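You operate a simulated robot arm through the tools that you are given. There is no shell and no other tool. Be economical: measure what you need, move in short steps, check, and stop when the job is done.

Carry out the task below with a simulated robot arm. There is one attempt and no reset: what you move stays moved.

## Task
Lighten the red paint in the white pot with cream paint to the line, then stir.
Fine: lid on the bench, tin back on its spot, stir smooth with the orange paddle and slot it back; none spilt; the other pot stays as it is. Set down upright: cream paint tin.
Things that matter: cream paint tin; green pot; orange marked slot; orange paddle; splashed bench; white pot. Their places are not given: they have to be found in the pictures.

The check looks at the end state, three seconds after you hand in, the way a careful person would. Anything else that was tipped, shoved, dropped, spilled or broken makes it a failure. Lids that push on must go on centred and level and be pressed home; caps that screw on are set level and turned clockwise until they are tight.

## Robot
A 6-joint arm with a two-finger parallel gripper, fixed in place. Base frame: the origin is at the foot of the arm, x ahead of it, y to its left, z up; the work surface is at about z = 0.8. Units: m, rad, N and s.
With the tool pointing down near the work surface it reaches from about 0.32 to 0.7 m from the base axis. Its first joint turns from -2.897 to 2.897 rad. Payload 4.1 kg.
The tool frame sits at the grasp point between the pads (the TCP): z along the fingers, y along the line on which they close. The tips reach 0.023 m beyond it. The gripper opens to 0.094 m. The fingers are 0.038 m wide and 0.01 m thick; the gripper's body (0.054 by 0.096 m) begins 0.039 m behind the TCP.
Orientation is told as [roll, pitch, yaw] about the base's x, y, z axes, in that order, counted from this pose: with the fingers straight down and closing along the base's y, the tool's x points along the base's -x, its y along +y and its z along -z.

## Interface
- The arm moves only by the tool apply_moves. Its argument "deltas" is one flat list of numbers, 7 for each row, row after row: the shift along the tool's x, y, z in m, then the turn, a rotation vector about the tool's x, y, z in rad, then the finger opening in m, from 0 to 0.094. In form: [tx, ty, tz, ax, ay, az, fingers, tx, ty, tz, ax, ay, az, fingers, ...]. A call has 1 to 12 rows; each row shifts and turns the commanded pose from where the row before left it, along the tool's axes as they then stand. Rows are played at 5 a second. More than 0.05 m and 0.15 rad between two rows, or a gripper value outside its range, and nothing of the call is played. A pose out of reach is approached as far as the arm can. The call stops where the force on the tool passes 40 N (or 10 N more than at its start, if that is more) or the arm is blocked; 0.2 s more then pass. Each finger travels about 0.045 m/s and halts on what it meets, pressing with about 31 N; the grip force reading is that of the motor and also rises with nothing between the fingers. The clock runs only during rows and for 0.2 s after the last one: add rows that do not move to give the fingers time. It gives the time, the measured TCP pose, the force on the tool (base axes), the opening and the grip force at its end, in the units of the frame above (readings bear some noise), with the torque about the TCP (base axes, N m) and any sound that the robot's microphone picked up, and new pictures: "views" is both (left out), scene, wrist or none.
- Cameras (640 x 400 px; columns grow to the right, rows downward): "scene" is fixed at [0.045, -0.5144, 1.6311]; the picture's right is [0.82, -0.57, 0.00], its down [-0.38, -0.54, -0.75] and it looks along [0.43, 0.62, -0.66] (base axes); focal length 309 px, centre (320, 200). "wrist" rides on the gripper at [0.086, 0.016, -0.074] in the tool frame; the picture's right is [-0.18, 0.98, 0.00], its down [-0.58, -0.11, -0.81] and it looks along [-0.79, -0.15, 0.59] (tool axes); focal length 243 px, centre (320, 200).
- move_column(by): slides the trunk up (or, below 0, down) by that many m; the arm rides with it, the base frame stays. It gives what a move gives, with no picture.
- pixel_to_xyz(camera, pixels): for up to 12 pixels [column, row] of the newest picture of that camera ("zoom" is the newest enlarged one), the place [x, y, z] in the base frame of the surface seen there, good to about 0.002 m, but the place of the scene camera against the robot may be out by one fixed shift of up to 0.025 m in any direction. The clock stands still meanwhile.
- zoom(camera, box): a new picture of the part [left, top, right, bottom] of that camera's present view, enlarged. The clock stands still meanwhile.
- finish_job(): hands the job in; it is judged then, once.

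Keep the steps short. Do not move on a guess: measure, check each grasp and each placing, and mend mistakes. In all there are 80 turns and 200 pictures (those below and enlarged ones count). Leave the gripper open and the arm clear of the work at the hand-in unless told otherwise, and finish with a single line.

The tools are called after "Request:" as a command line: name --argument value ..., lists and objects as JSON in quotes. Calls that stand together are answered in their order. apply_moves: Moves the arm, as the interface text tells. Its arguments: {"type":"object","properties":{"deltas":{"type":"array","items":{"type":"number"}},"views":{"type":"string","enum":["both","scene","wrist","none"]}},"required":["deltas"]} The other tools are called the same way: move_column (by) slides the trunk up or down; pixel_to_xyz (camera, pixels) gives the place of the surface under pixels of a picture; zoom (camera, box) takes an enlarged picture of a part of a camera's view; finish_job () hands the job in.

At the start:

```text
t: 0.0
ee_pos: [0.2998, 0.3082, 1.2543]
orientation: [0.0, -0.001, 0.0]
force: [-0.2, 0.0, -0.2]
wrist_torque: [-0.01, 0.02, 0.02]
grip_width: 0.0937
grip_force: 0.0
trunk travel left (down, up): [-0.525, 0.065]
```

scene: 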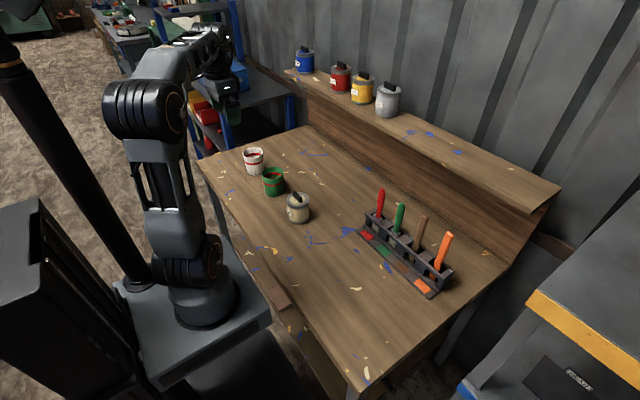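
wrist: 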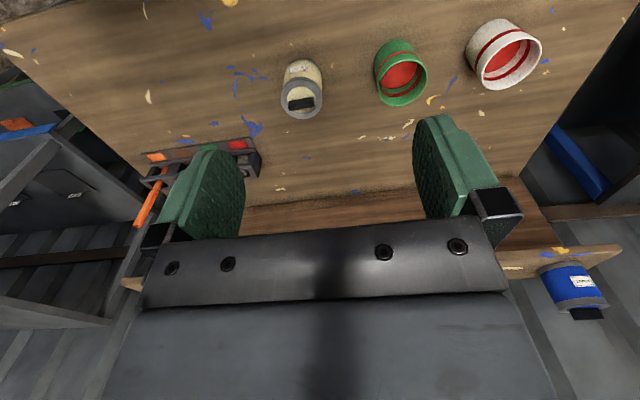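

I see a white pot (253,158), a green pot (273,182), the cream tin with a lid (298,207) and a rack of paddles on the right. I'll zoom in on each before measuring.

Request:
zoom --camera "scene" --box '[220, 130, 340, 230]'

Request:
zoom --camera "scene" --box '[340, 170, 480, 310]'

Request:
zoom --camera "wrist" --box '[260, 10, 560, 130]'

```text
4.00 times, centred on (280, 180) of scene
```

zoom: 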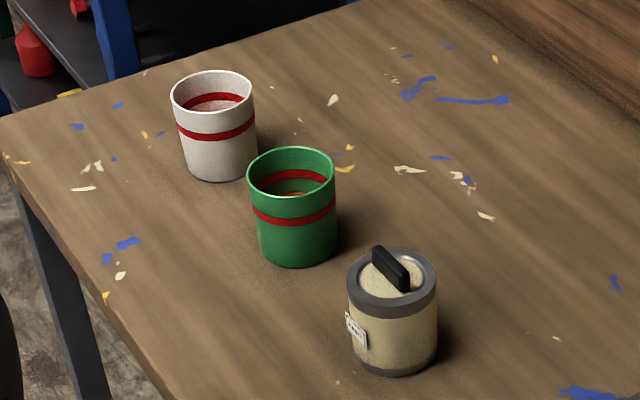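

```text
2.86 times, centred on (410, 240) of scene
```

zoom: 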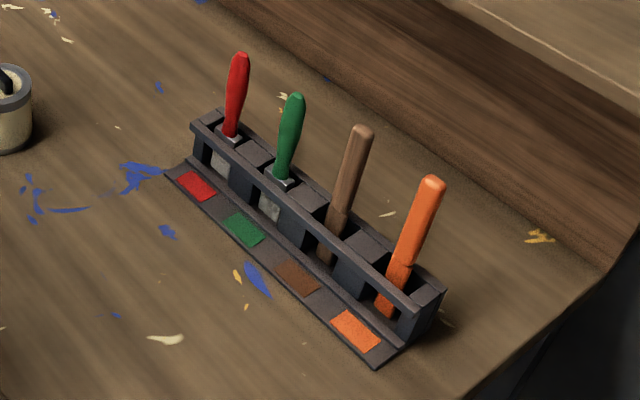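

```text
2.13 times, centred on (410, 70) of wrist
```

zoom: 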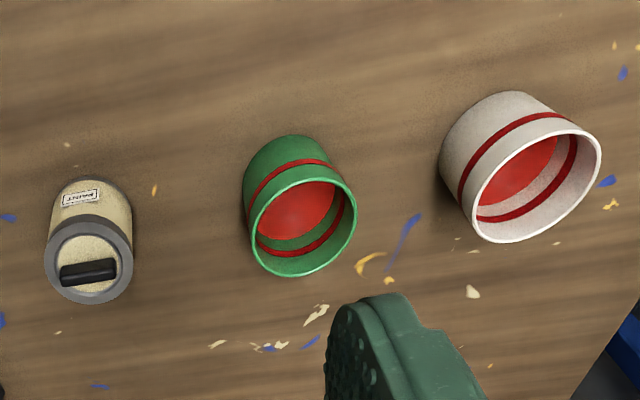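

I'll measure the pots and tin from the wrist zoom, and the same tops in the scene view to get the camera offset.

Request:
pixel_to_xyz --camera "zoom" --pixels '[[60, 268], [118, 262], [88, 272], [75, 300], [92, 224], [353, 215], [255, 225], [290, 275], [295, 215], [598, 160], [470, 220], [520, 170]]'

Request:
pixel_to_xyz --camera "zoom" --pixels '[[85, 285], [545, 130], [515, 241], [320, 182], [90, 182], [290, 137], [512, 92]]'

Request:
pixel_to_xyz --camera "scene" --pixels '[[297, 197], [303, 199], [253, 158], [273, 178], [382, 190], [401, 205], [422, 218], [447, 234], [438, 262], [424, 287]]'

```text
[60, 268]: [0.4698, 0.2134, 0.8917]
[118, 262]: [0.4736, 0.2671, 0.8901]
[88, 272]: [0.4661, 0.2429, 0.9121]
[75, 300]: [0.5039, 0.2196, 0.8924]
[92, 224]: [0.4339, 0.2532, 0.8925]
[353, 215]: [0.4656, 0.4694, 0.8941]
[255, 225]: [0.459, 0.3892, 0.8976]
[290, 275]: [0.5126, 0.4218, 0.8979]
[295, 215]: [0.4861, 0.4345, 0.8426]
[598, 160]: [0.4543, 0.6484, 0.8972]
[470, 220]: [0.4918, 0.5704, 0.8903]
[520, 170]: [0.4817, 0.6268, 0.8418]
```

```text
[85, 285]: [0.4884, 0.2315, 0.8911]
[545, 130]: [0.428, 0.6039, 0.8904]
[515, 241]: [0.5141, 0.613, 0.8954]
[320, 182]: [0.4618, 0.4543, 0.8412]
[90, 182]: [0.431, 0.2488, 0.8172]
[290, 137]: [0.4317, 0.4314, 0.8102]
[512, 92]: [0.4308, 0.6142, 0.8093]
```

```text
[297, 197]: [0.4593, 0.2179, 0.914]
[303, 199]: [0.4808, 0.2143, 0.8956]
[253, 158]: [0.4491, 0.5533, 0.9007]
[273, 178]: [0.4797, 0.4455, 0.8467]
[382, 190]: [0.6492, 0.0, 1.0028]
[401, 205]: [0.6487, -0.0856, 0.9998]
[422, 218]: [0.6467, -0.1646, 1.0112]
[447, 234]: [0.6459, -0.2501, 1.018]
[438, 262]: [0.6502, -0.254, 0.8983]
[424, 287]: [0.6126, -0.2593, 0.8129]
```

Measured so far: tin about (0.468,0.240) with its rim at z≈0.891, green pot about (0.473,0.43), white pot about (0.470,0.61), orange paddle top about (0.646,-0.25,1.018). Next I'll move closer to the tin to measure its lid handle.

Request:
apply_moves --deltas '[-0.015, -0.017, 0.04, 0, 0, 0, 0.094, -0.015, -0.017, 0.04, 0, 0, 0, 0.094, -0.015, -0.017, 0.04, 0, 0, 0, 0.094, -0.015, -0.017, 0.03, 0, 0, 0, 0.094, 0, 0, 0, 0, 0, 0, 0.094]' --views "wrist"

```text
t: 1.2
ee_pos: [0.3578, 0.2393, 1.1024]
orientation: [0.001, 0.0, 0.002]
force: [0.1, 0.5, 0.0]
wrist_torque: [0.01, 0.0, -0.02]
grip_width: 0.0943
grip_force: 0.0
trunk travel left (down, up): [-0.525, 0.065]
```

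wrist: 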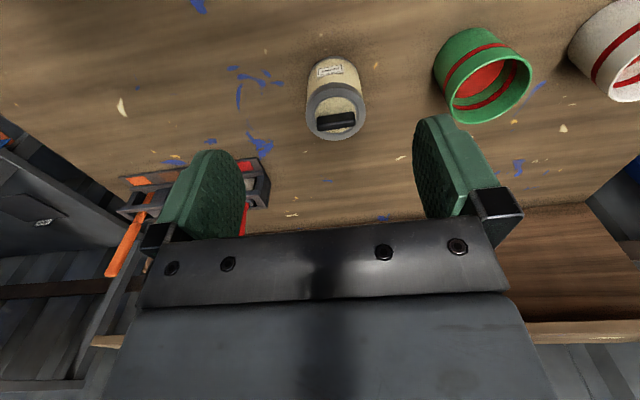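

The lid handle is at (336,121). I'll zoom in there.

Request:
zoom --camera "wrist" --box '[286, 50, 386, 150]'

Request:
zoom --camera "wrist" --box '[430, 20, 540, 130]'

```text
4.00 times, centred on (336, 100) of wrist
```

zoom: 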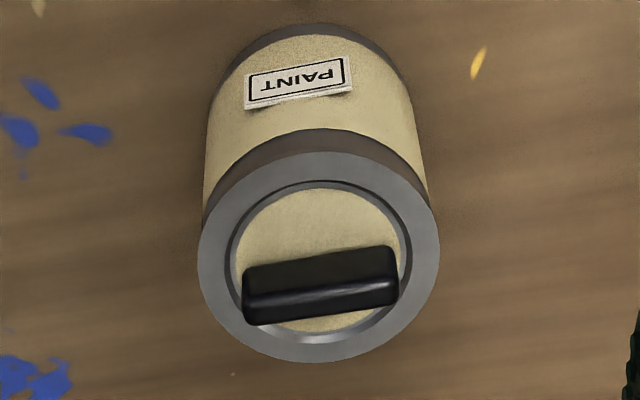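

```text
3.64 times, centred on (485, 75) of wrist
```

zoom: 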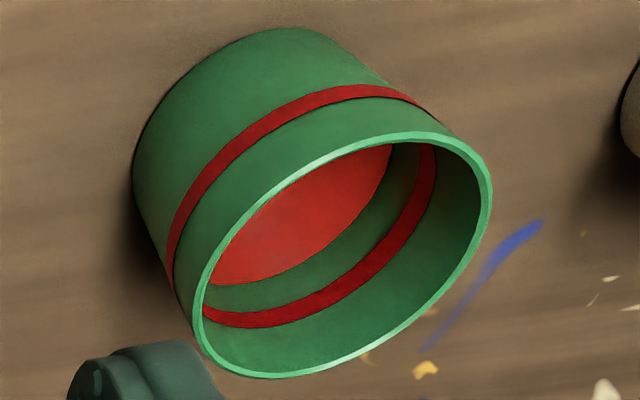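

Request:
pixel_to_xyz --camera "wrist" --pixels '[[318.5, 123], [353.5, 119], [336, 121.3], [308, 113.8], [364, 111.3], [337.3, 89.5], [335.5, 138], [330, 100], [317.5, 117.5], [353, 112.5]]'

Request:
pixel_to_xyz --camera "zoom" --pixels '[[335, 285], [340, 297], [290, 318], [290, 325], [280, 285], [280, 240], [425, 190], [310, 375], [440, 140], [320, 165]]'

```text
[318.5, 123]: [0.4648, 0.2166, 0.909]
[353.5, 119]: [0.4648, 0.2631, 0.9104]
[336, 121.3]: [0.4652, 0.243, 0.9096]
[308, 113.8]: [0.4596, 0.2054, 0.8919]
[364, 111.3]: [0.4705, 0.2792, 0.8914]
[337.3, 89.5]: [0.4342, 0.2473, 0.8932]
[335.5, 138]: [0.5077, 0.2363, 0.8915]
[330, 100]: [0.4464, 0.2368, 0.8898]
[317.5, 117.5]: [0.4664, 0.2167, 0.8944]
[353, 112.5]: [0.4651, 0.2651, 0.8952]
```

```text
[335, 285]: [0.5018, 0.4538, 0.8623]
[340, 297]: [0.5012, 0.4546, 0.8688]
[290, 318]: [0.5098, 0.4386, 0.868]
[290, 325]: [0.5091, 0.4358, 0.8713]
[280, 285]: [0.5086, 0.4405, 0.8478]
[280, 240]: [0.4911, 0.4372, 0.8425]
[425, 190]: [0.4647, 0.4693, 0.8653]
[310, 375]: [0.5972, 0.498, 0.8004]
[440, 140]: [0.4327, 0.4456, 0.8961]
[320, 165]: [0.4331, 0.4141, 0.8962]
```

Tin: centre (0.470,0.242), rim at z 0.891. It has a plug lid with a bar along y at x≈0.470, z 0.892–0.910. The line band is z 0.861–0.871 and the paint is at 0.842. I'll yaw the gripper +90° so it closes along x.

Request:
apply_moves --deltas '[0, 0, 0, 0, 0, -0.1428, 0.06, 0, 0, 0, 0, 0, -0.1428, 0.06, 0, 0, 0, 0, 0, -0.1428, 0.06, 0, 0, 0, 0, 0, -0.1428, 0.06, 0, 0, 0, 0, 0, -0.1428, 0.06, 0, 0, 0, 0, 0, -0.1428, 0.06, 0, 0, 0, 0, 0, -0.1428, 0.06, 0, 0, 0, 0, 0, -0.1428, 0.06, 0, 0, 0, 0, 0, -0.1428, 0.06, 0, 0, 0, 0, 0, -0.1428, 0.06, 0, 0, 0, 0, 0, -0.1428, 0.06, 0, 0, 0, 0, 0, 0, 0.06]' --views "wrist"

```text
t: 3.8
ee_pos: [0.3593, 0.2401, 1.1034]
orientation: [-0.001, -0.001, 1.57]
force: [1.3, 0.4, -0.3]
wrist_torque: [-0.01, -0.01, -0.02]
grip_width: 0.0601
grip_force: 0.2
trunk travel left (down, up): [-0.525, 0.065]
```

wrist: 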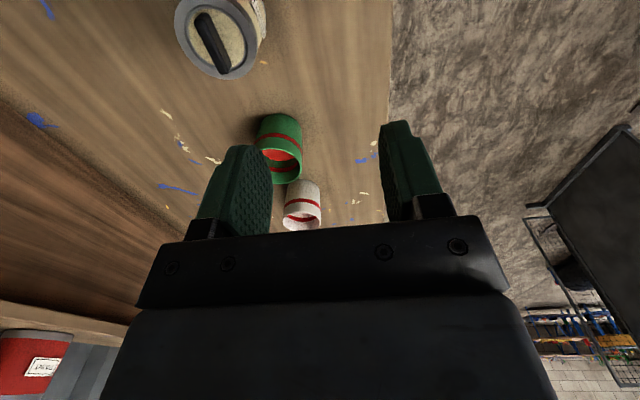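

Next I'll go above the tin to (0.470,0.241,0.96).

Request:
apply_moves --deltas '[0, -0.04, 0.03, 0, 0, 0, 0.05, 0, -0.04, 0.03, 0, 0, 0, 0.05, 0, -0.031, 0.04, 0, 0, 0, 0.05, 0, 0, 0.043, 0, 0, 0, 0.05, 0, 0, 0, 0, 0, 0, 0.05]'

```text
refused: row 3 steps farther than a row can; nothing moved
```

Request:
apply_moves --deltas '[0, -0.037, 0.03, 0, 0, 0, 0.05, 0, -0.037, 0.03, 0, 0, 0, 0.05, 0, -0.037, 0.03, 0, 0, 0, 0.05, 0, 0, 0.043, 0, 0, 0, 0.05, 0, 0, 0.01, 0, 0, 0, 0.05, 0, 0, 0, 0, 0, 0, 0.05]'

```text
t: 5.2
ee_pos: [0.4709, 0.2381, 0.9631]
orientation: [0.0, 0.0, 1.567]
force: [-0.7, -0.2, 0.7]
wrist_torque: [-0.02, -0.01, 0.03]
grip_width: 0.05
grip_force: 0.0
trunk travel left (down, up): [-0.525, 0.065]
```

scene: 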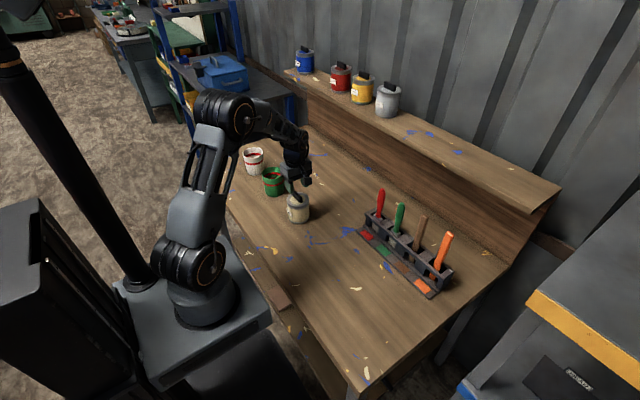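
wrist: 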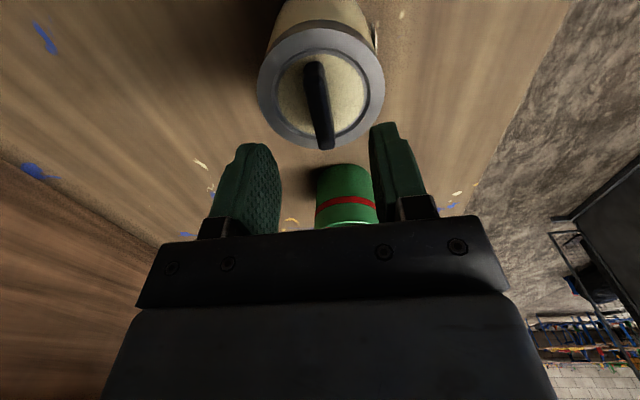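

I'll check the bar from this closer view.

Request:
pixel_to_xyz --camera "wrist" --pixels '[[305, 64], [324, 64], [317, 145], [331, 145], [262, 85], [380, 88], [318, 100], [317, 33], [322, 146]]'

```text
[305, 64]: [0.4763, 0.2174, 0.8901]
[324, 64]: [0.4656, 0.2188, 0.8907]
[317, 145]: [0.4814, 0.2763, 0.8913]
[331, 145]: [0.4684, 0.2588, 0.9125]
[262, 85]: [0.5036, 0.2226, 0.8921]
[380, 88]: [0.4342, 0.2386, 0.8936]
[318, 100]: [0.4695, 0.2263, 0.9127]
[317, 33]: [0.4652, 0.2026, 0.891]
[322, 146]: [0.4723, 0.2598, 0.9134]
```

The bar centre is (0.471,0.240) with its top at 0.913. I'll descend to TCP z 0.918 and close slowly.

Request:
apply_moves --deltas '[0, 0, 0.03, 0, 0, 0.05, 0.05, 0, 0, 0.014, 0, 0, 0, 0.05, 0, 0, 0, 0, 0, 0, 0.03, 0, 0, 0, 0, 0, 0, 0.01, 0, 0, 0, 0, 0, 0, 0.0, 0, 0, 0, 0, 0, 0, 0.0, 0, 0, 0, 0, 0, 0, 0.0]' --views "wrist"

```text
t: 6.8
ee_pos: [0.4692, 0.2383, 0.9174]
orientation: [0.0, 0.0, 1.519]
force: [0.1, -0.4, 1.2]
wrist_torque: [0.01, -0.01, 0.04]
grip_width: 0.0104
grip_force: 31.0
trunk travel left (down, up): [-0.525, 0.065]
heard: snap
```

wrist: 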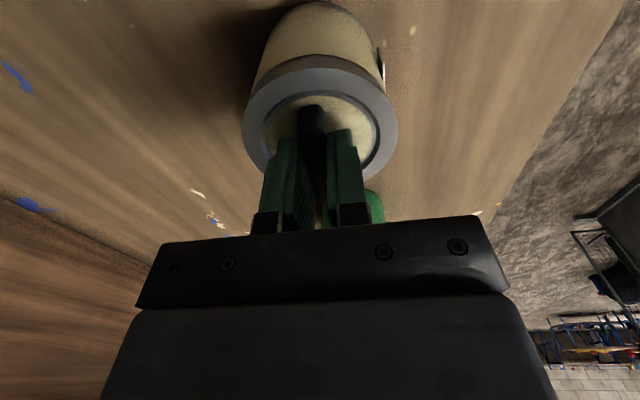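

I have the bar at 10 mm opening, and heard a snap. Next I'll lift slowly, straight up.

Request:
apply_moves --deltas '[0, 0, -0.004, 0, 0, 0, 0.0, 0, 0, -0.004, 0, 0, 0, 0.0, 0, 0, -0.004, 0, 0, 0, 0.0]' --views "wrist"

```text
t: 7.6
ee_pos: [0.4702, 0.2409, 0.9296]
orientation: [0.0, 0.001, 1.52]
force: [-0.1, -0.4, -0.3]
wrist_torque: [0.0, -0.03, -0.01]
grip_width: 0.0108
grip_force: 31.0
trunk travel left (down, up): [-0.525, 0.065]
```

wrist: 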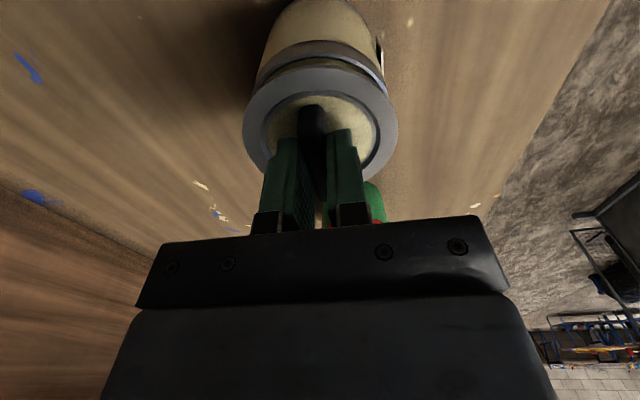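

The lid and its grey ring seem to be rising off the body with little force. I'll lift further and look.

Request:
apply_moves --deltas '[0, 0, -0.02, 0, 0, 0, 0.0, 0, 0, -0.03, 0, 0, 0, 0.0, 0, 0, -0.03, 0, 0, 0, 0.0, 0, 0, 0, 0, 0, 0, 0.0]'

Request:
zoom --camera "scene" --box '[240, 130, 360, 230]'

```text
t: 8.6
ee_pos: [0.4685, 0.2385, 1.0096]
orientation: [0.0, -0.002, 1.519]
force: [-0.3, 0.5, -0.5]
wrist_torque: [0.0, 0.01, -0.01]
grip_width: 0.0108
grip_force: 30.8
trunk travel left (down, up): [-0.525, 0.065]
```

scene: 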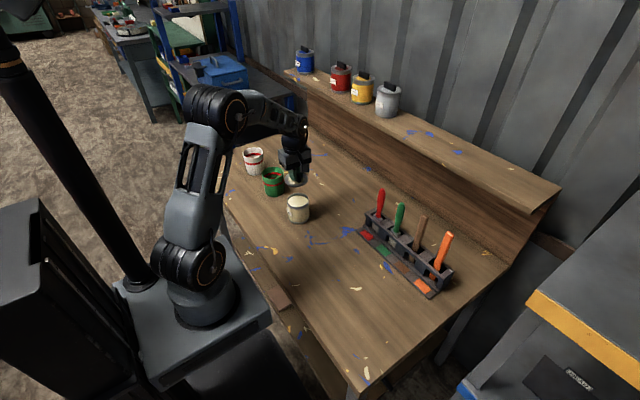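
wrist: 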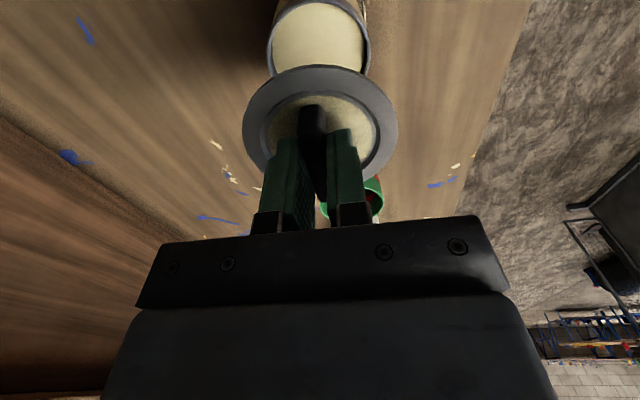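

```text
4.00 times, centred on (300, 180) of scene
```

zoom: 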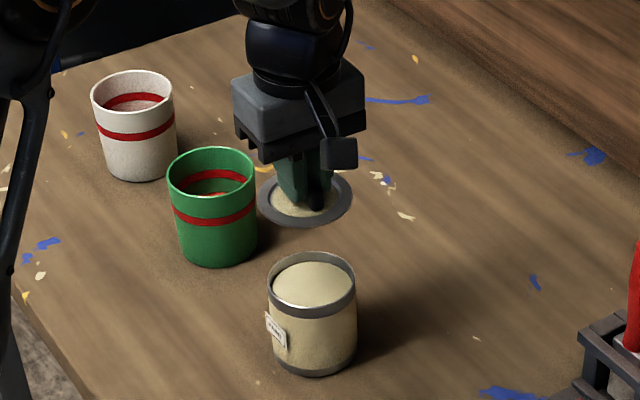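

The lid is off and the tin is nearly full. I'll carry the lid to about (0.47,0.06) and lower it.

Request:
apply_moves --deltas '[0.045, 0, 0, 0, 0, 0, 0.0, 0.045, 0, 0, 0, 0, 0, 0.0, 0.045, 0, 0, 0, 0, 0, 0.0, 0.045, 0, 0, 0, 0, 0, 0.0, 0, 0, 0.045, 0, 0, 0, 0.0, 0, 0, 0.045, 0, 0, 0, 0.0, 0, 0, 0.045, 0, 0, 0, 0.0, 0, 0, 0.015, 0, 0, 0, 0.0, 0, 0, 0, 0, 0, 0, 0.0]'

```text
t: 10.6
ee_pos: [0.4629, 0.0593, 0.8585]
orientation: [0.001, 0.0, 1.52]
force: [0.4, -0.1, -0.4]
wrist_torque: [0.02, -0.03, 0.01]
grip_width: 0.0106
grip_force: 30.4
trunk travel left (down, up): [-0.525, 0.065]
```

scene: 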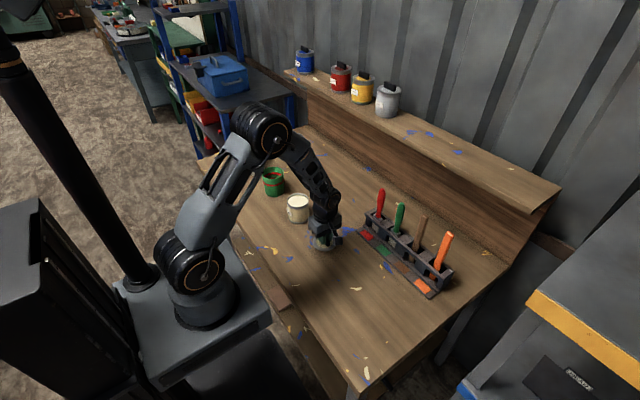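
wrist: 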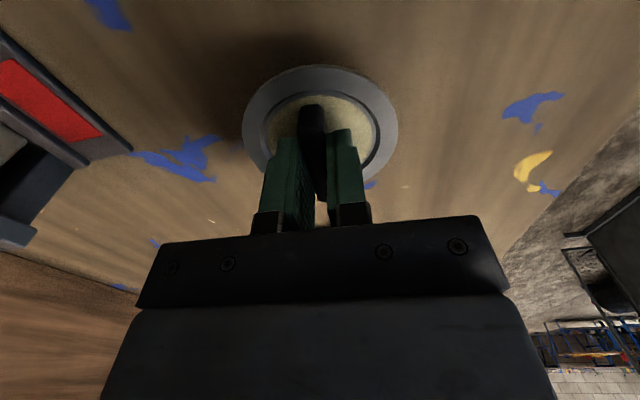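

Lowering in 3 mm steps until there is contact.

Request:
apply_moves --deltas '[0, 0, 0.004, 0, 0, 0, 0.0, 0, 0, 0.003, 0, 0, 0, 0.0, 0, 0, 0.003, 0, 0, 0, 0.0, 0, 0, 0.002, 0, 0, 0, 0.0]' --views "none"

Request:
apply_moves --deltas '[0, 0, 0.002, 0, 0, 0, 0.0, 0, 0, 0.002, 0, 0, 0, 0.0, 0, 0, 0.002, 0, 0, 0, 0.0]' --views "wrist"

```text
t: 11.6
ee_pos: [0.4613, 0.0619, 0.847]
orientation: [-0.001, -0.001, 1.522]
force: [-0.2, 0.4, 0.7]
wrist_torque: [-0.01, 0.03, -0.01]
grip_width: 0.0104
grip_force: 31.3
trunk travel left (down, up): [-0.525, 0.065]
```

```text
t: 12.4
ee_pos: [0.4626, 0.0612, 0.841]
orientation: [0.001, 0.0, 1.52]
force: [0.0, 0.2, -0.5]
wrist_torque: [0.01, -0.01, 0.0]
grip_width: 0.0105
grip_force: 30.6
trunk travel left (down, up): [-0.525, 0.065]
```

wrist: 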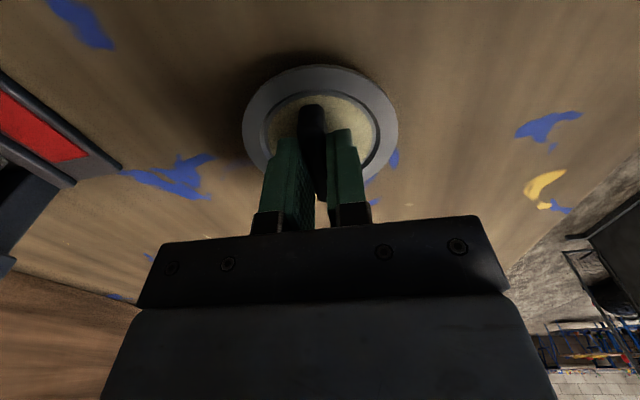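

Request:
apply_moves --deltas '[0, 0, 0.002, 0, 0, 0, 0.0, 0, 0, 0.002, 0, 0, 0, 0.0]' --views "none"

Request:
apply_moves --deltas '[0, 0, 0.002, 0, 0, 0, 0.0, 0, 0, 0.001, 0, 0, 0, 0.0]' --views "none"

Request:
apply_moves --deltas '[0, 0, 0.001, 0, 0, 0, 0.0, 0, 0, 0.001, 0, 0, 0, 0.0]' --views "wrist"

```text
t: 13.0
ee_pos: [0.4611, 0.0592, 0.8362]
orientation: [0.002, 0.0, 1.522]
force: [-0.5, -0.4, -1.3]
wrist_torque: [-0.03, -0.02, 0.03]
grip_width: 0.0109
grip_force: 31.0
trunk travel left (down, up): [-0.525, 0.065]
```

```text
t: 13.6
ee_pos: [0.4617, 0.06, 0.8346]
orientation: [0.0, 0.0, 1.521]
force: [-0.5, -1.0, -0.5]
wrist_torque: [-0.01, 0.02, 0.02]
grip_width: 0.0106
grip_force: 30.8
trunk travel left (down, up): [-0.525, 0.065]
```

```text
t: 14.2
ee_pos: [0.4607, 0.0595, 0.8323]
orientation: [0.0, 0.0, 1.52]
force: [-0.9, -0.9, -0.7]
wrist_torque: [-0.01, 0.0, 0.04]
grip_width: 0.0107
grip_force: 30.3
trunk travel left (down, up): [-0.525, 0.065]
```

wrist: 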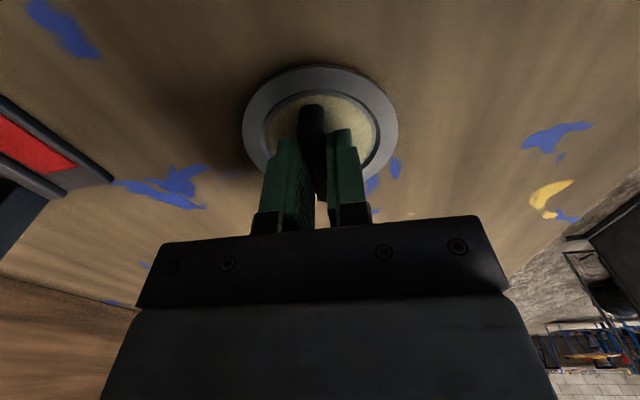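

There's no contact yet; the ring is thin. I'll continue in small steps.

Request:
apply_moves --deltas '[0, 0, 0.001, 0, 0, 0, 0.0, 0, 0, 0.001, 0, 0, 0, 0.0]' --views "none"

Request:
apply_moves --deltas '[0, 0, 0.001, 0, 0, 0, 0.0, 0, 0, 0, 0, 0, 0, 0.0]' --views "none"

Request:
apply_moves --deltas '[0, 0, 0.001, 0, 0, 0, 0.0, 0, 0, 0, 0, 0, 0, 0.0]' --views "none"

Request:
zoom --camera "scene" --box '[280, 200, 370, 270]'

```text
t: 14.8
ee_pos: [0.4616, 0.0608, 0.8287]
orientation: [0.001, 0.001, 1.52]
force: [0.4, 0.4, 0.2]
wrist_torque: [-0.04, 0.03, 0.02]
grip_width: 0.0108
grip_force: 31.1
trunk travel left (down, up): [-0.525, 0.065]
```

```text
t: 15.4
ee_pos: [0.461, 0.0598, 0.83]
orientation: [-0.003, 0.0, 1.519]
force: [0.5, 0.6, 7.8]
wrist_torque: [0.0, 0.01, -0.01]
grip_width: 0.0105
grip_force: 31.5
trunk travel left (down, up): [-0.525, 0.065]
```

```text
t: 16.0
ee_pos: [0.461, 0.0589, 0.8279]
orientation: [-0.002, -0.001, 1.52]
force: [0.5, 0.3, 19.4]
wrist_torque: [-0.06, 0.03, -0.02]
grip_width: 0.0105
grip_force: 31.0
trunk travel left (down, up): [-0.525, 0.065]
```

```text
5.71 times, centred on (325, 235) of scene
```

zoom: 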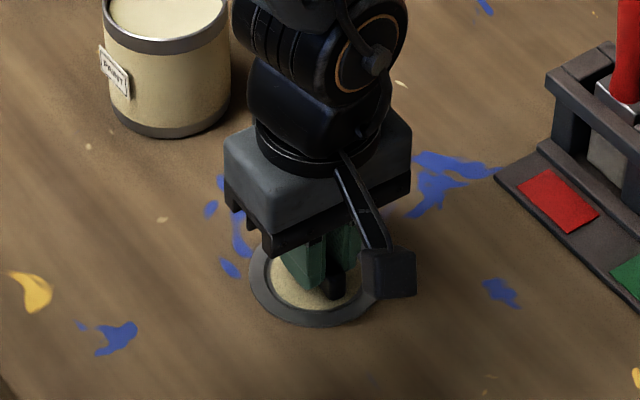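

The lid is on the bench (contact 19 N). I'll ease off, open, rise straight up, then yaw another +90° so the camera will end up above the tool.

Request:
apply_moves --deltas '[0, 0, -0.001, 0, 0, 0, 0.0, 0, 0, 0, 0, 0, 0, 0.02, 0, 0, 0, 0, 0, 0, 0.04, 0, 0, 0, 0, 0, 0, 0.05, 0, 0, -0.03, 0, 0, 0, 0.05, 0, 0, -0.045, 0, 0, 0, 0.05, 0, 0, -0.05, 0, 0, 0, 0.05, 0, 0, -0.05, 0, 0, 0, 0.05, 0, 0, -0.05, 0, 0, 0, 0.05]'

Request:
apply_moves --deltas '[0, 0, 0, 0, 0, -0.1474, 0.094, 0, 0, 0, 0, 0, -0.1474, 0.094, 0, 0, 0, 0, 0, -0.1474, 0.094, 0, 0, 0, 0, 0, -0.1474, 0.094, 0, 0, 0, 0, 0, -0.1474, 0.094, 0, 0, 0, 0, 0, -0.1474, 0.094, 0, 0, 0, 0, 0, -0.1474, 0.094, 0, 0, 0, 0, 0, -0.1474, 0.094, 0, 0, 0, 0, 0, -0.1474, 0.094, 0, 0, 0, 0, 0, -0.1474, 0.094, 0, 0, 0, 0, 0, -0.1474, 0.094, 0, 0, 0, 0, 0, 0, 0.094]'

```text
t: 18.0
ee_pos: [0.4587, 0.0587, 1.0552]
orientation: [0.001, -0.002, 1.519]
force: [0.0, 1.2, 0.2]
wrist_torque: [0.04, 0.01, 0.01]
grip_width: 0.0503
grip_force: 0.1
trunk travel left (down, up): [-0.525, 0.065]
```

scene: 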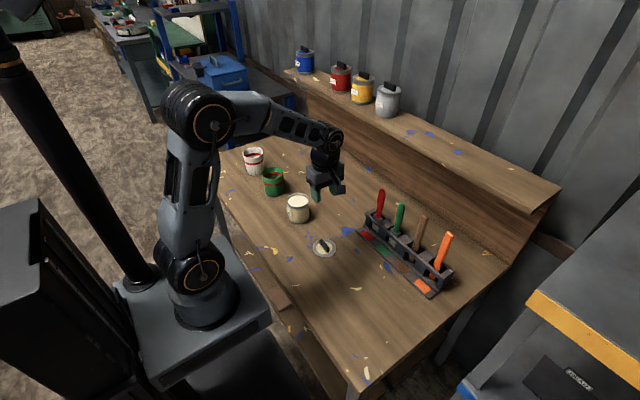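
wrist: 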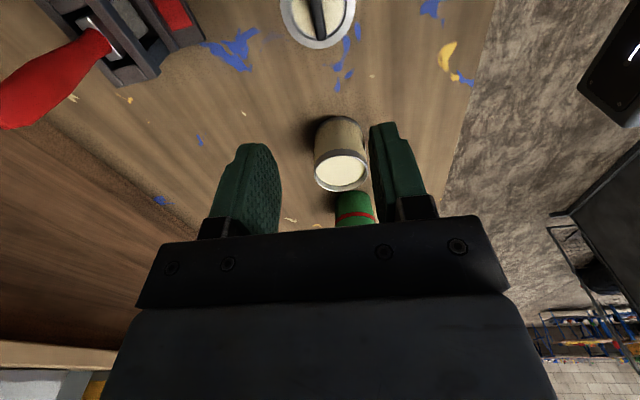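

```text
t: 20.6
ee_pos: [0.462, 0.0619, 1.0537]
orientation: [0.0, -0.001, -3.139]
force: [-0.1, 0.0, -0.5]
wrist_torque: [0.01, -0.01, -0.03]
grip_width: 0.0941
grip_force: 0.1
trunk travel left (down, up): [-0.525, 0.065]
```

scene: 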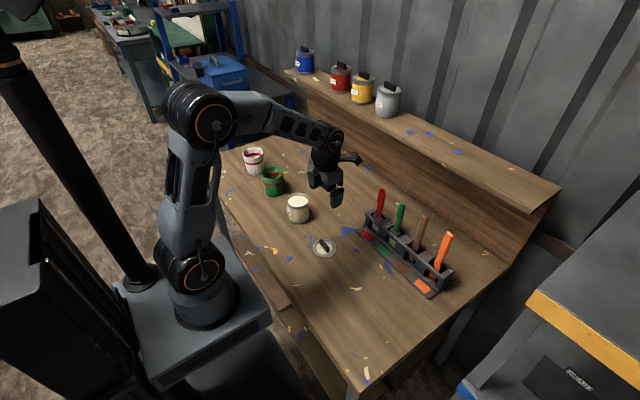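
wrist: 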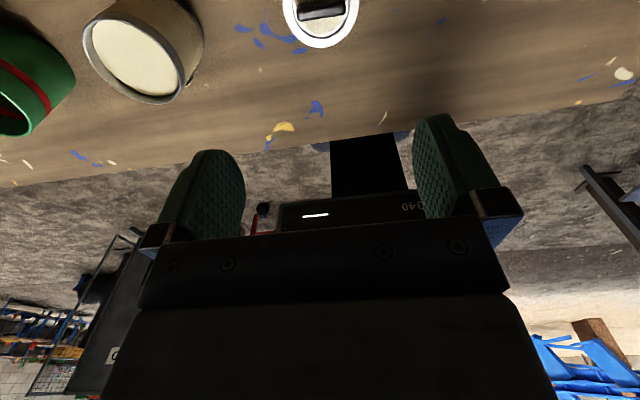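

The yaw worked. Now I'll pitch the tool forward 90° so it is horizontal pointing +x.

Request:
apply_moves --deltas '[0, 0, 0, 0, 0.1428, 0, 0.094, 0, 0, 0, 0, 0.1428, 0, 0.094, 0, 0, 0, 0, 0.1428, 0, 0.094, 0, 0, 0, 0, 0.1428, 0, 0.094, 0, 0, 0, 0, 0.1428, 0, 0.094, 0, 0, 0, 0, 0.1428, 0, 0.094, 0, 0, 0, 0, 0.1428, 0, 0.094, 0, 0, 0, 0, 0.1428, 0, 0.094, 0, 0, 0, 0, 0.1428, 0, 0.094, 0, 0, 0, 0, 0.1428, 0, 0.094, 0, 0, 0, 0, 0.1428, 0, 0.094, 0, 0, 0, 0, 0, 0, 0.094]'

```text
t: 23.2
ee_pos: [0.4824, 0.0636, 1.0539]
orientation: [0.243, 1.51, -2.911]
force: [0.2, 0.2, 1.2]
wrist_torque: [0.02, 0.03, 0.0]
grip_width: 0.0941
grip_force: 0.1
out of reach, approached as far as the arm can: row 6, 9, 10
trunk travel left (down, up): [-0.525, 0.065]
```

scene: 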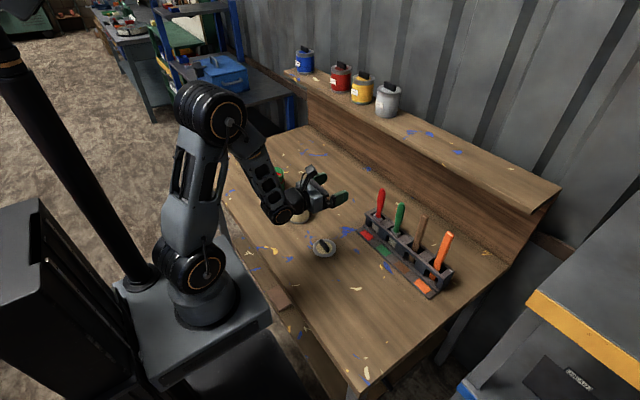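
wrist: 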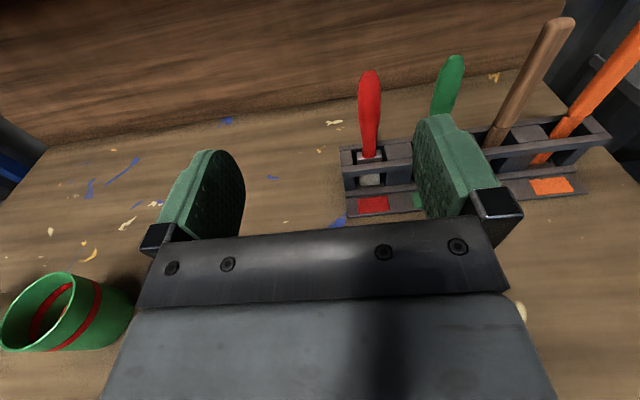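

The pose is mostly reached, but the arm is folded too tightly. I'll lower the trunk 0.1 m so the forearm lies flatter, then raise the tool again.

Request:
move_column --by -0.1

Request:
apply_moves --deltas '[0.04, 0, 0, 0, 0, 0, 0.094, 0.04, 0, 0, 0, 0, 0, 0.094, 0.04, 0, 0, 0, 0, 0, 0.094, 0, 0, 0, 0, 0, 0, 0.094]'

```text
t: 24.5
ee_pos: [0.4831, 0.0638, 0.9536]
orientation: [0.246, 1.511, -2.909]
force: [0.0, -0.8, 0.5]
wrist_torque: [-0.01, 0.01, 0.02]
grip_width: 0.0941
grip_force: 0.1
trunk travel left (down, up): [-0.425, 0.165]
```

```text
t: 25.5
ee_pos: [0.4897, 0.0633, 1.0743]
orientation: [0.25, 1.51, -2.904]
force: [-1.7, -0.1, 0.3]
wrist_torque: [0.0, 0.01, -0.01]
grip_width: 0.0941
grip_force: 0.1
trunk travel left (down, up): [-0.425, 0.165]
```

scene: 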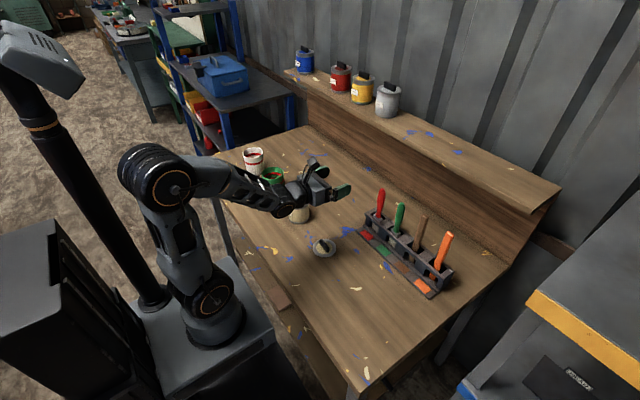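
wrist: 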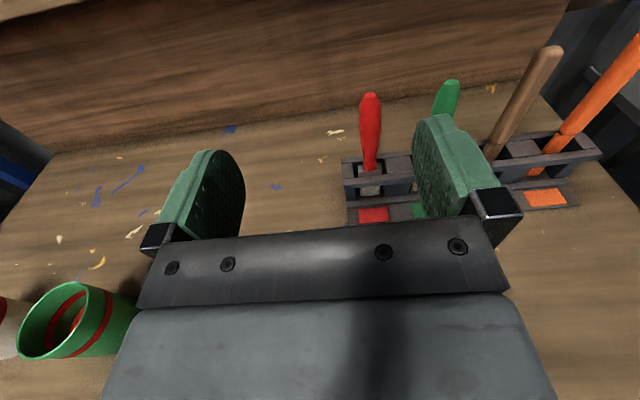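

The tool is now nearly horizontal, camera up, pointing +x. I'll tilt it 10° down and move to a stand-off behind the tin at about (0.37,0.242,1.0).

Request:
apply_moves --deltas '[0, 0, 0, 0, -0.115, 0, 0.094, -0.0184, -0.036, -0.0214, 0, 0, 0, 0.094, -0.0184, -0.036, -0.0214, 0, 0, 0, 0.094, -0.0184, -0.036, -0.0214, 0, 0, 0, 0.094, -0.0184, -0.036, -0.0214, 0, 0, 0, 0.094, -0.0184, -0.036, -0.0214, 0, 0, 0, 0.094, 0, 0, 0, 0, 0, 0, 0.094]'

```text
t: 27.1
ee_pos: [0.3723, 0.2429, 0.9989]
orientation: [0.087, 1.395, -3.069]
force: [-0.4, 0.4, -0.2]
wrist_torque: [0.01, 0.01, -0.01]
grip_width: 0.094
grip_force: 0.1
trunk travel left (down, up): [-0.425, 0.165]
```

scene: 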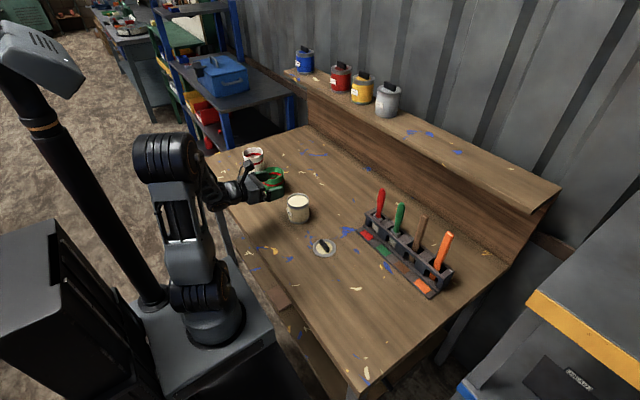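
wrist: 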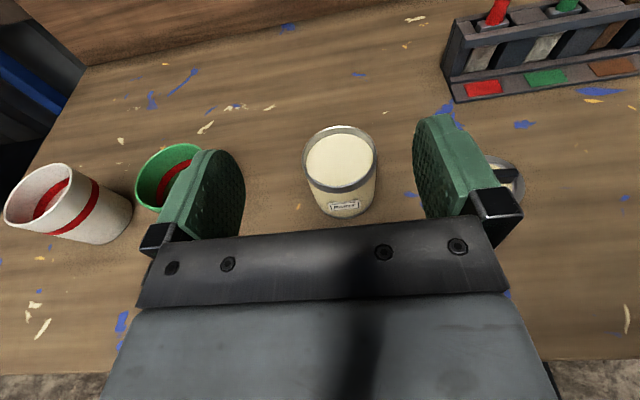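

The view is good. I'll re-measure the open tin and look into the white pot.

Request:
pixel_to_xyz --camera "wrist" --pixels '[[305, 160], [376, 160], [340, 127], [340, 186], [340, 155], [342, 214], [70, 176], [8, 215], [48, 200], [130, 205]]'

Request:
zoom --camera "wrist" --box '[0, 130, 140, 260]'

```text
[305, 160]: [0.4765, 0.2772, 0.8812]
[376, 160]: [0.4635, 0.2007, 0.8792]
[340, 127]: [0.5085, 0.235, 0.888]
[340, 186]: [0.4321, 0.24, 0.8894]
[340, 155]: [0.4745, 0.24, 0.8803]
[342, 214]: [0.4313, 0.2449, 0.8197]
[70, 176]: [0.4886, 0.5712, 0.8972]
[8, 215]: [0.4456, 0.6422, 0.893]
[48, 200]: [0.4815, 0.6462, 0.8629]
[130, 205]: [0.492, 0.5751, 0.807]
```

```text
3.08 times, centred on (70, 195) of wrist
```

zoom: 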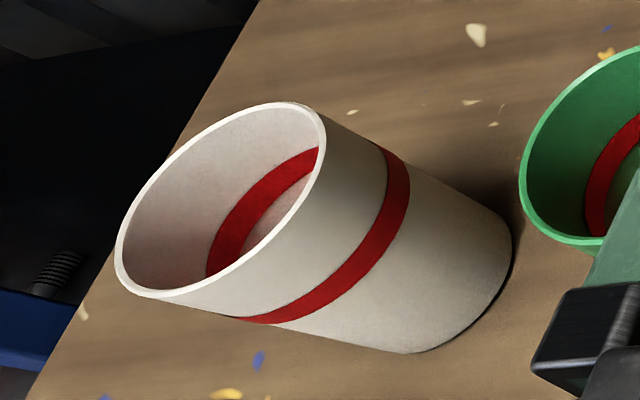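

Tin centre (0.470,0.240), rim 0.889, paint at 0.880, so it is very full. I'll lower with the trunk to grasp height, TCP z≈0.855.

Request:
move_column --by -0.142

Request:
apply_moves --deltas '[0, 0.002, 0, 0, 0, 0, 0.094]'

```text
t: 28.8
ee_pos: [0.373, 0.245, 0.8581]
orientation: [0.088, 1.395, -3.069]
force: [-0.1, -0.3, 0.4]
wrist_torque: [0.01, 0.0, 0.0]
grip_width: 0.0942
grip_force: 0.1
trunk travel left (down, up): [-0.283, 0.307]
```

```text
t: 29.2
ee_pos: [0.3712, 0.2426, 0.8583]
orientation: [0.089, 1.393, -3.067]
force: [1.0, 0.3, 0.3]
wrist_torque: [0.01, 0.02, 0.02]
grip_width: 0.0939
grip_force: 0.0
trunk travel left (down, up): [-0.283, 0.307]
```

scene: 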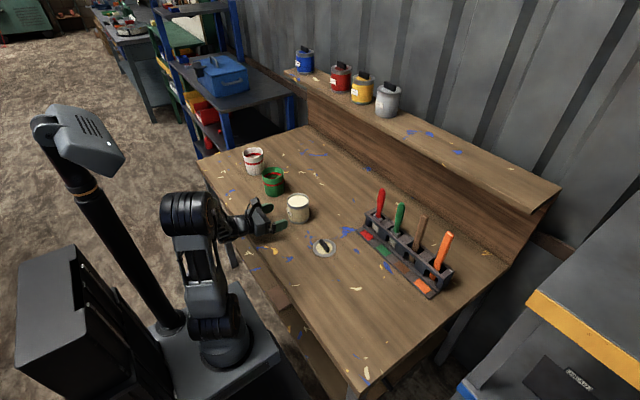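
wrist: 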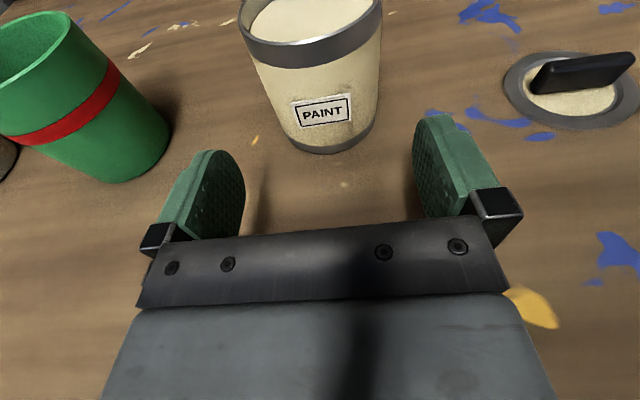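

Everything is lined up and the tin sits between the fingers' path. I'll advance 0.089 m along +x.

Request:
apply_moves --deltas '[0.0048, 0.0005, 0.0292, 0, 0, 0, 0.094, 0.0048, 0.0005, 0.0292, 0, 0, 0, 0.094, 0.0048, 0.0005, 0.0292, 0, 0, 0, 0.094, 0, 0, 0, 0, 0, 0, 0.094]'

```text
t: 30.2
ee_pos: [0.4614, 0.2407, 0.8576]
orientation: [0.089, 1.394, -3.068]
force: [0.5, 0.1, 0.4]
wrist_torque: [-0.01, 0.03, 0.01]
grip_width: 0.0939
grip_force: 0.0
trunk travel left (down, up): [-0.283, 0.307]
```

scene: 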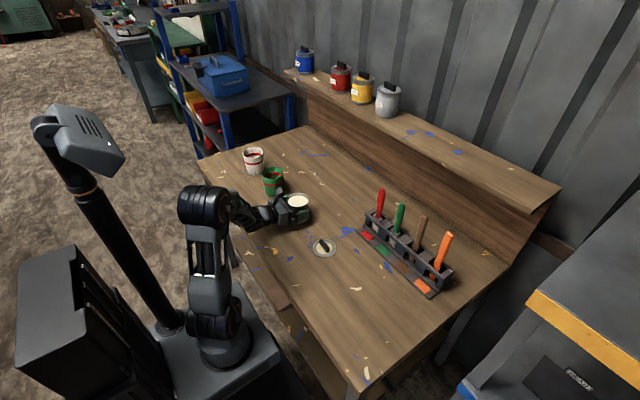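
wrist: 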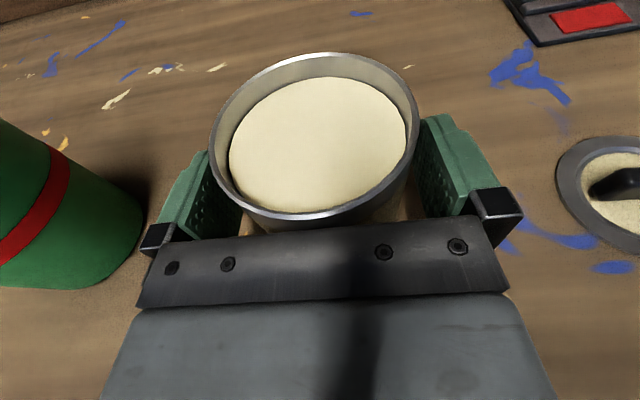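

Request:
pixel_to_xyz --camera "wrist" --pixels '[[214, 140], [416, 130], [312, 56], [330, 213], [315, 140]]'

```text
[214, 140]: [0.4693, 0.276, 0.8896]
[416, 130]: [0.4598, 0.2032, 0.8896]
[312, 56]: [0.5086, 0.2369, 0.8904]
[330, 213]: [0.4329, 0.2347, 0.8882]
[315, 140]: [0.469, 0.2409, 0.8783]
```

It's centred within 1 mm. I'll close gently.

Request:
apply_moves --deltas '[0, 0.001, 0, 0, 0, 0, 0.085, 0, 0, 0, 0, 0, 0, 0.08, 0, 0, 0, 0, 0, 0, 0.076, 0, 0, 0, 0, 0, 0, 0.074, 0, 0, 0, 0, 0, 0, 0.072, 0, 0, 0, 0, 0, 0, 0.068, 0, 0, 0, 0, 0, 0, 0.06, 0, 0, 0, 0, 0, 0, 0.06]' --views "wrist"

```text
t: 32.0
ee_pos: [0.4601, 0.2404, 0.8558]
orientation: [0.086, 1.395, -3.069]
force: [-0.4, 1.4, 1.4]
wrist_torque: [0.34, -0.04, 0.01]
grip_width: 0.0789
grip_force: 30.9
trunk travel left (down, up): [-0.283, 0.307]
```

wrist: 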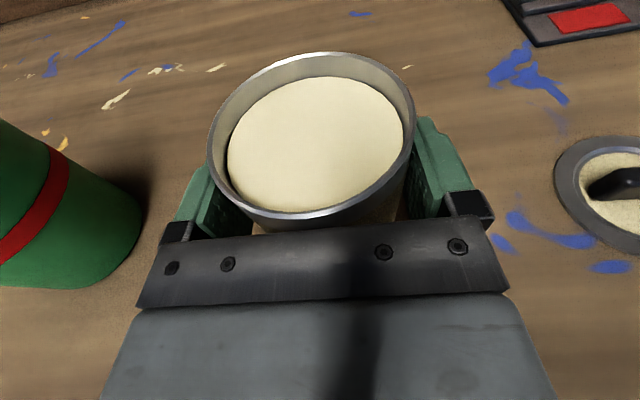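

The grip is firm at 0.079. I'll lift 10 mm slowly to check, then raise with the trunk.

Request:
apply_moves --deltas '[0.003, 0, -0.0005, 0, 0, 0, 0.06, 0.003, 0, -0.0005, 0, 0, 0, 0.06, 0.004, 0, -0.0007, 0, 0, 0, 0.06, 0, 0, 0, 0, 0, 0, 0.06]' --views "wrist"

Request:
move_column --by 0.05

Request:
move_column --by 0.1

Request:
apply_moves --deltas '[0, 0, 0, 0, 0, 0, 0.06]'

```text
t: 33.0
ee_pos: [0.4609, 0.2392, 0.8663]
orientation: [0.082, 1.397, -3.073]
force: [-0.2, 1.5, 0.6]
wrist_torque: [0.29, -0.04, 0.04]
grip_width: 0.0786
grip_force: 31.7
trunk travel left (down, up): [-0.283, 0.307]
```

wrist: 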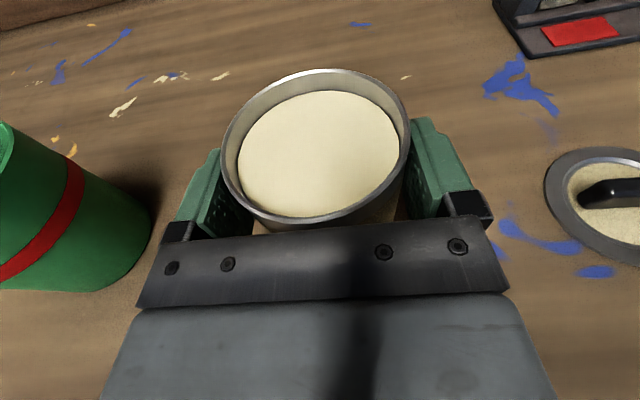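

```text
t: 33.9
ee_pos: [0.4613, 0.24, 0.9161]
orientation: [0.088, 1.394, -3.067]
force: [-0.7, -0.7, -5.4]
wrist_torque: [0.01, 0.05, -0.01]
grip_width: 0.0787
grip_force: 31.2
trunk travel left (down, up): [-0.333, 0.257]
```

```text
t: 35.3
ee_pos: [0.4614, 0.2379, 1.0154]
orientation: [0.089, 1.394, -3.069]
force: [0.3, -0.7, -4.6]
wrist_torque: [-0.02, 0.04, -0.04]
grip_width: 0.0789
grip_force: 30.8
trunk travel left (down, up): [-0.433, 0.157]
```

```text
t: 35.7
ee_pos: [0.4622, 0.2398, 1.016]
orientation: [0.088, 1.395, -3.068]
force: [0.7, 0.1, -4.6]
wrist_torque: [-0.02, 0.04, 0.02]
grip_width: 0.0788
grip_force: 31.1
trunk travel left (down, up): [-0.433, 0.157]
```

scene: 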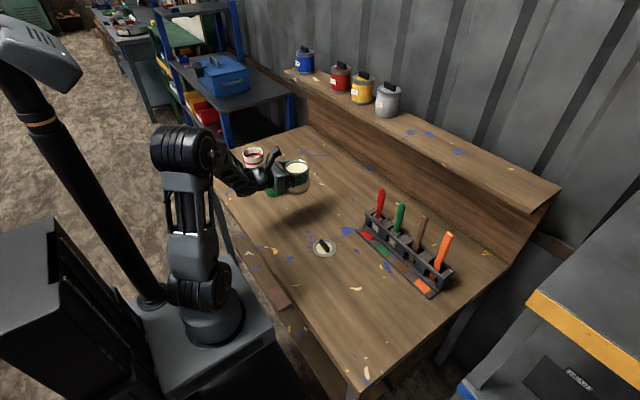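
wrist: 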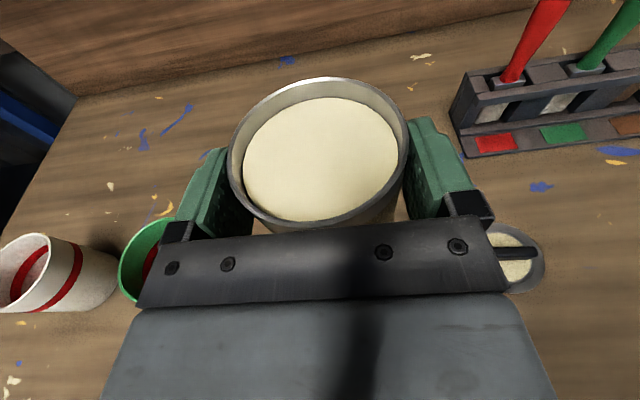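

The force change gives a weight of about 4.6 N. The tin's image shifted slightly, so I'll check whether it sagged or tilted in the grip.

Request:
pixel_to_xyz --camera "wrist" --pixels '[[230, 155], [408, 140], [316, 80], [330, 224], [320, 160], [260, 150], [385, 150], [317, 110], [325, 215]]'

Request:
zoom --camera "scene" --box '[230, 130, 330, 210]'

```text
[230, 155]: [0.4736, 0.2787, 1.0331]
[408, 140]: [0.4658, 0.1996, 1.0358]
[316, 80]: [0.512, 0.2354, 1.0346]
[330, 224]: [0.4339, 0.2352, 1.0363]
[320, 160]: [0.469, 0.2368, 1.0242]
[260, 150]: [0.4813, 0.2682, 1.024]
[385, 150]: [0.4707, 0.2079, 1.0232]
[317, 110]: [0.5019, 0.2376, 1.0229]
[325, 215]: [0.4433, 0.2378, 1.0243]
```

```text
5.00 times, centred on (280, 170) of scene
```

zoom: 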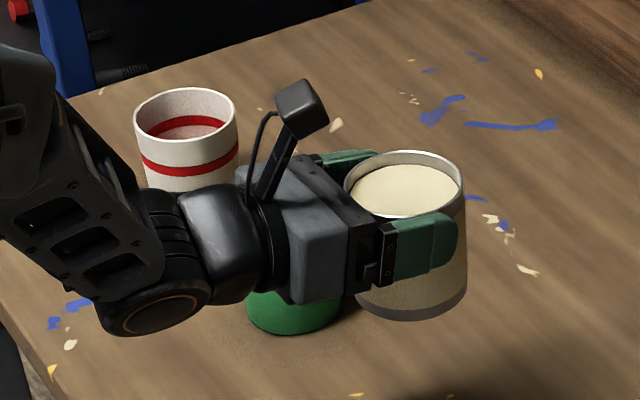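

The tin is upright but slid about 12 mm down in the grip, so the rim is now TCP+0.019. A sideways pour would run over a finger, so I'll tip it forward, away from the gripper, with the tool heading outward. First I'll turn the heading to about 49° with the tin held upright.

Request:
apply_moves --deltas '[0, 0, 0, 0.1396, 0.0022, -0.0247, 0.055, 0, 0, 0, 0.1396, 0.0022, -0.0247, 0.055, 0, 0, 0, 0.1396, 0.0022, -0.0247, 0.055, 0, 0, 0, 0.1396, 0.0022, -0.0247, 0.055, 0, 0, 0, 0.1396, 0.0022, -0.0247, 0.055, 0, 0, 0, 0.1396, 0.0022, -0.0247, 0.055, 0, 0, 0, 0, 0, 0, 0.055]'

```text
t: 37.3
ee_pos: [0.3397, 0.365, 1.0552]
orientation: [0.118, 1.39, -2.216]
force: [-0.5, 0.2, -4.3]
wrist_torque: [-0.04, 0.06, 0.0]
grip_width: 0.0789
grip_force: 31.3
out of reach, approached as far as the arm can: row 4, 5, 6
trunk travel left (down, up): [-0.433, 0.157]
```

scene: 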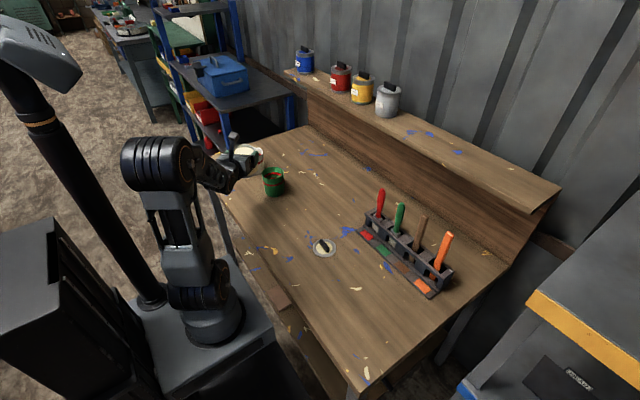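
wrist: 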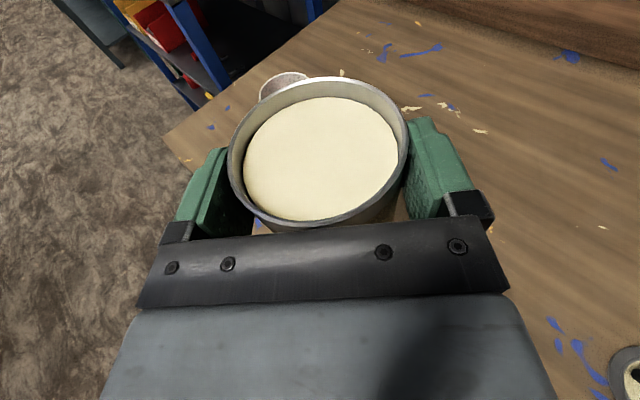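

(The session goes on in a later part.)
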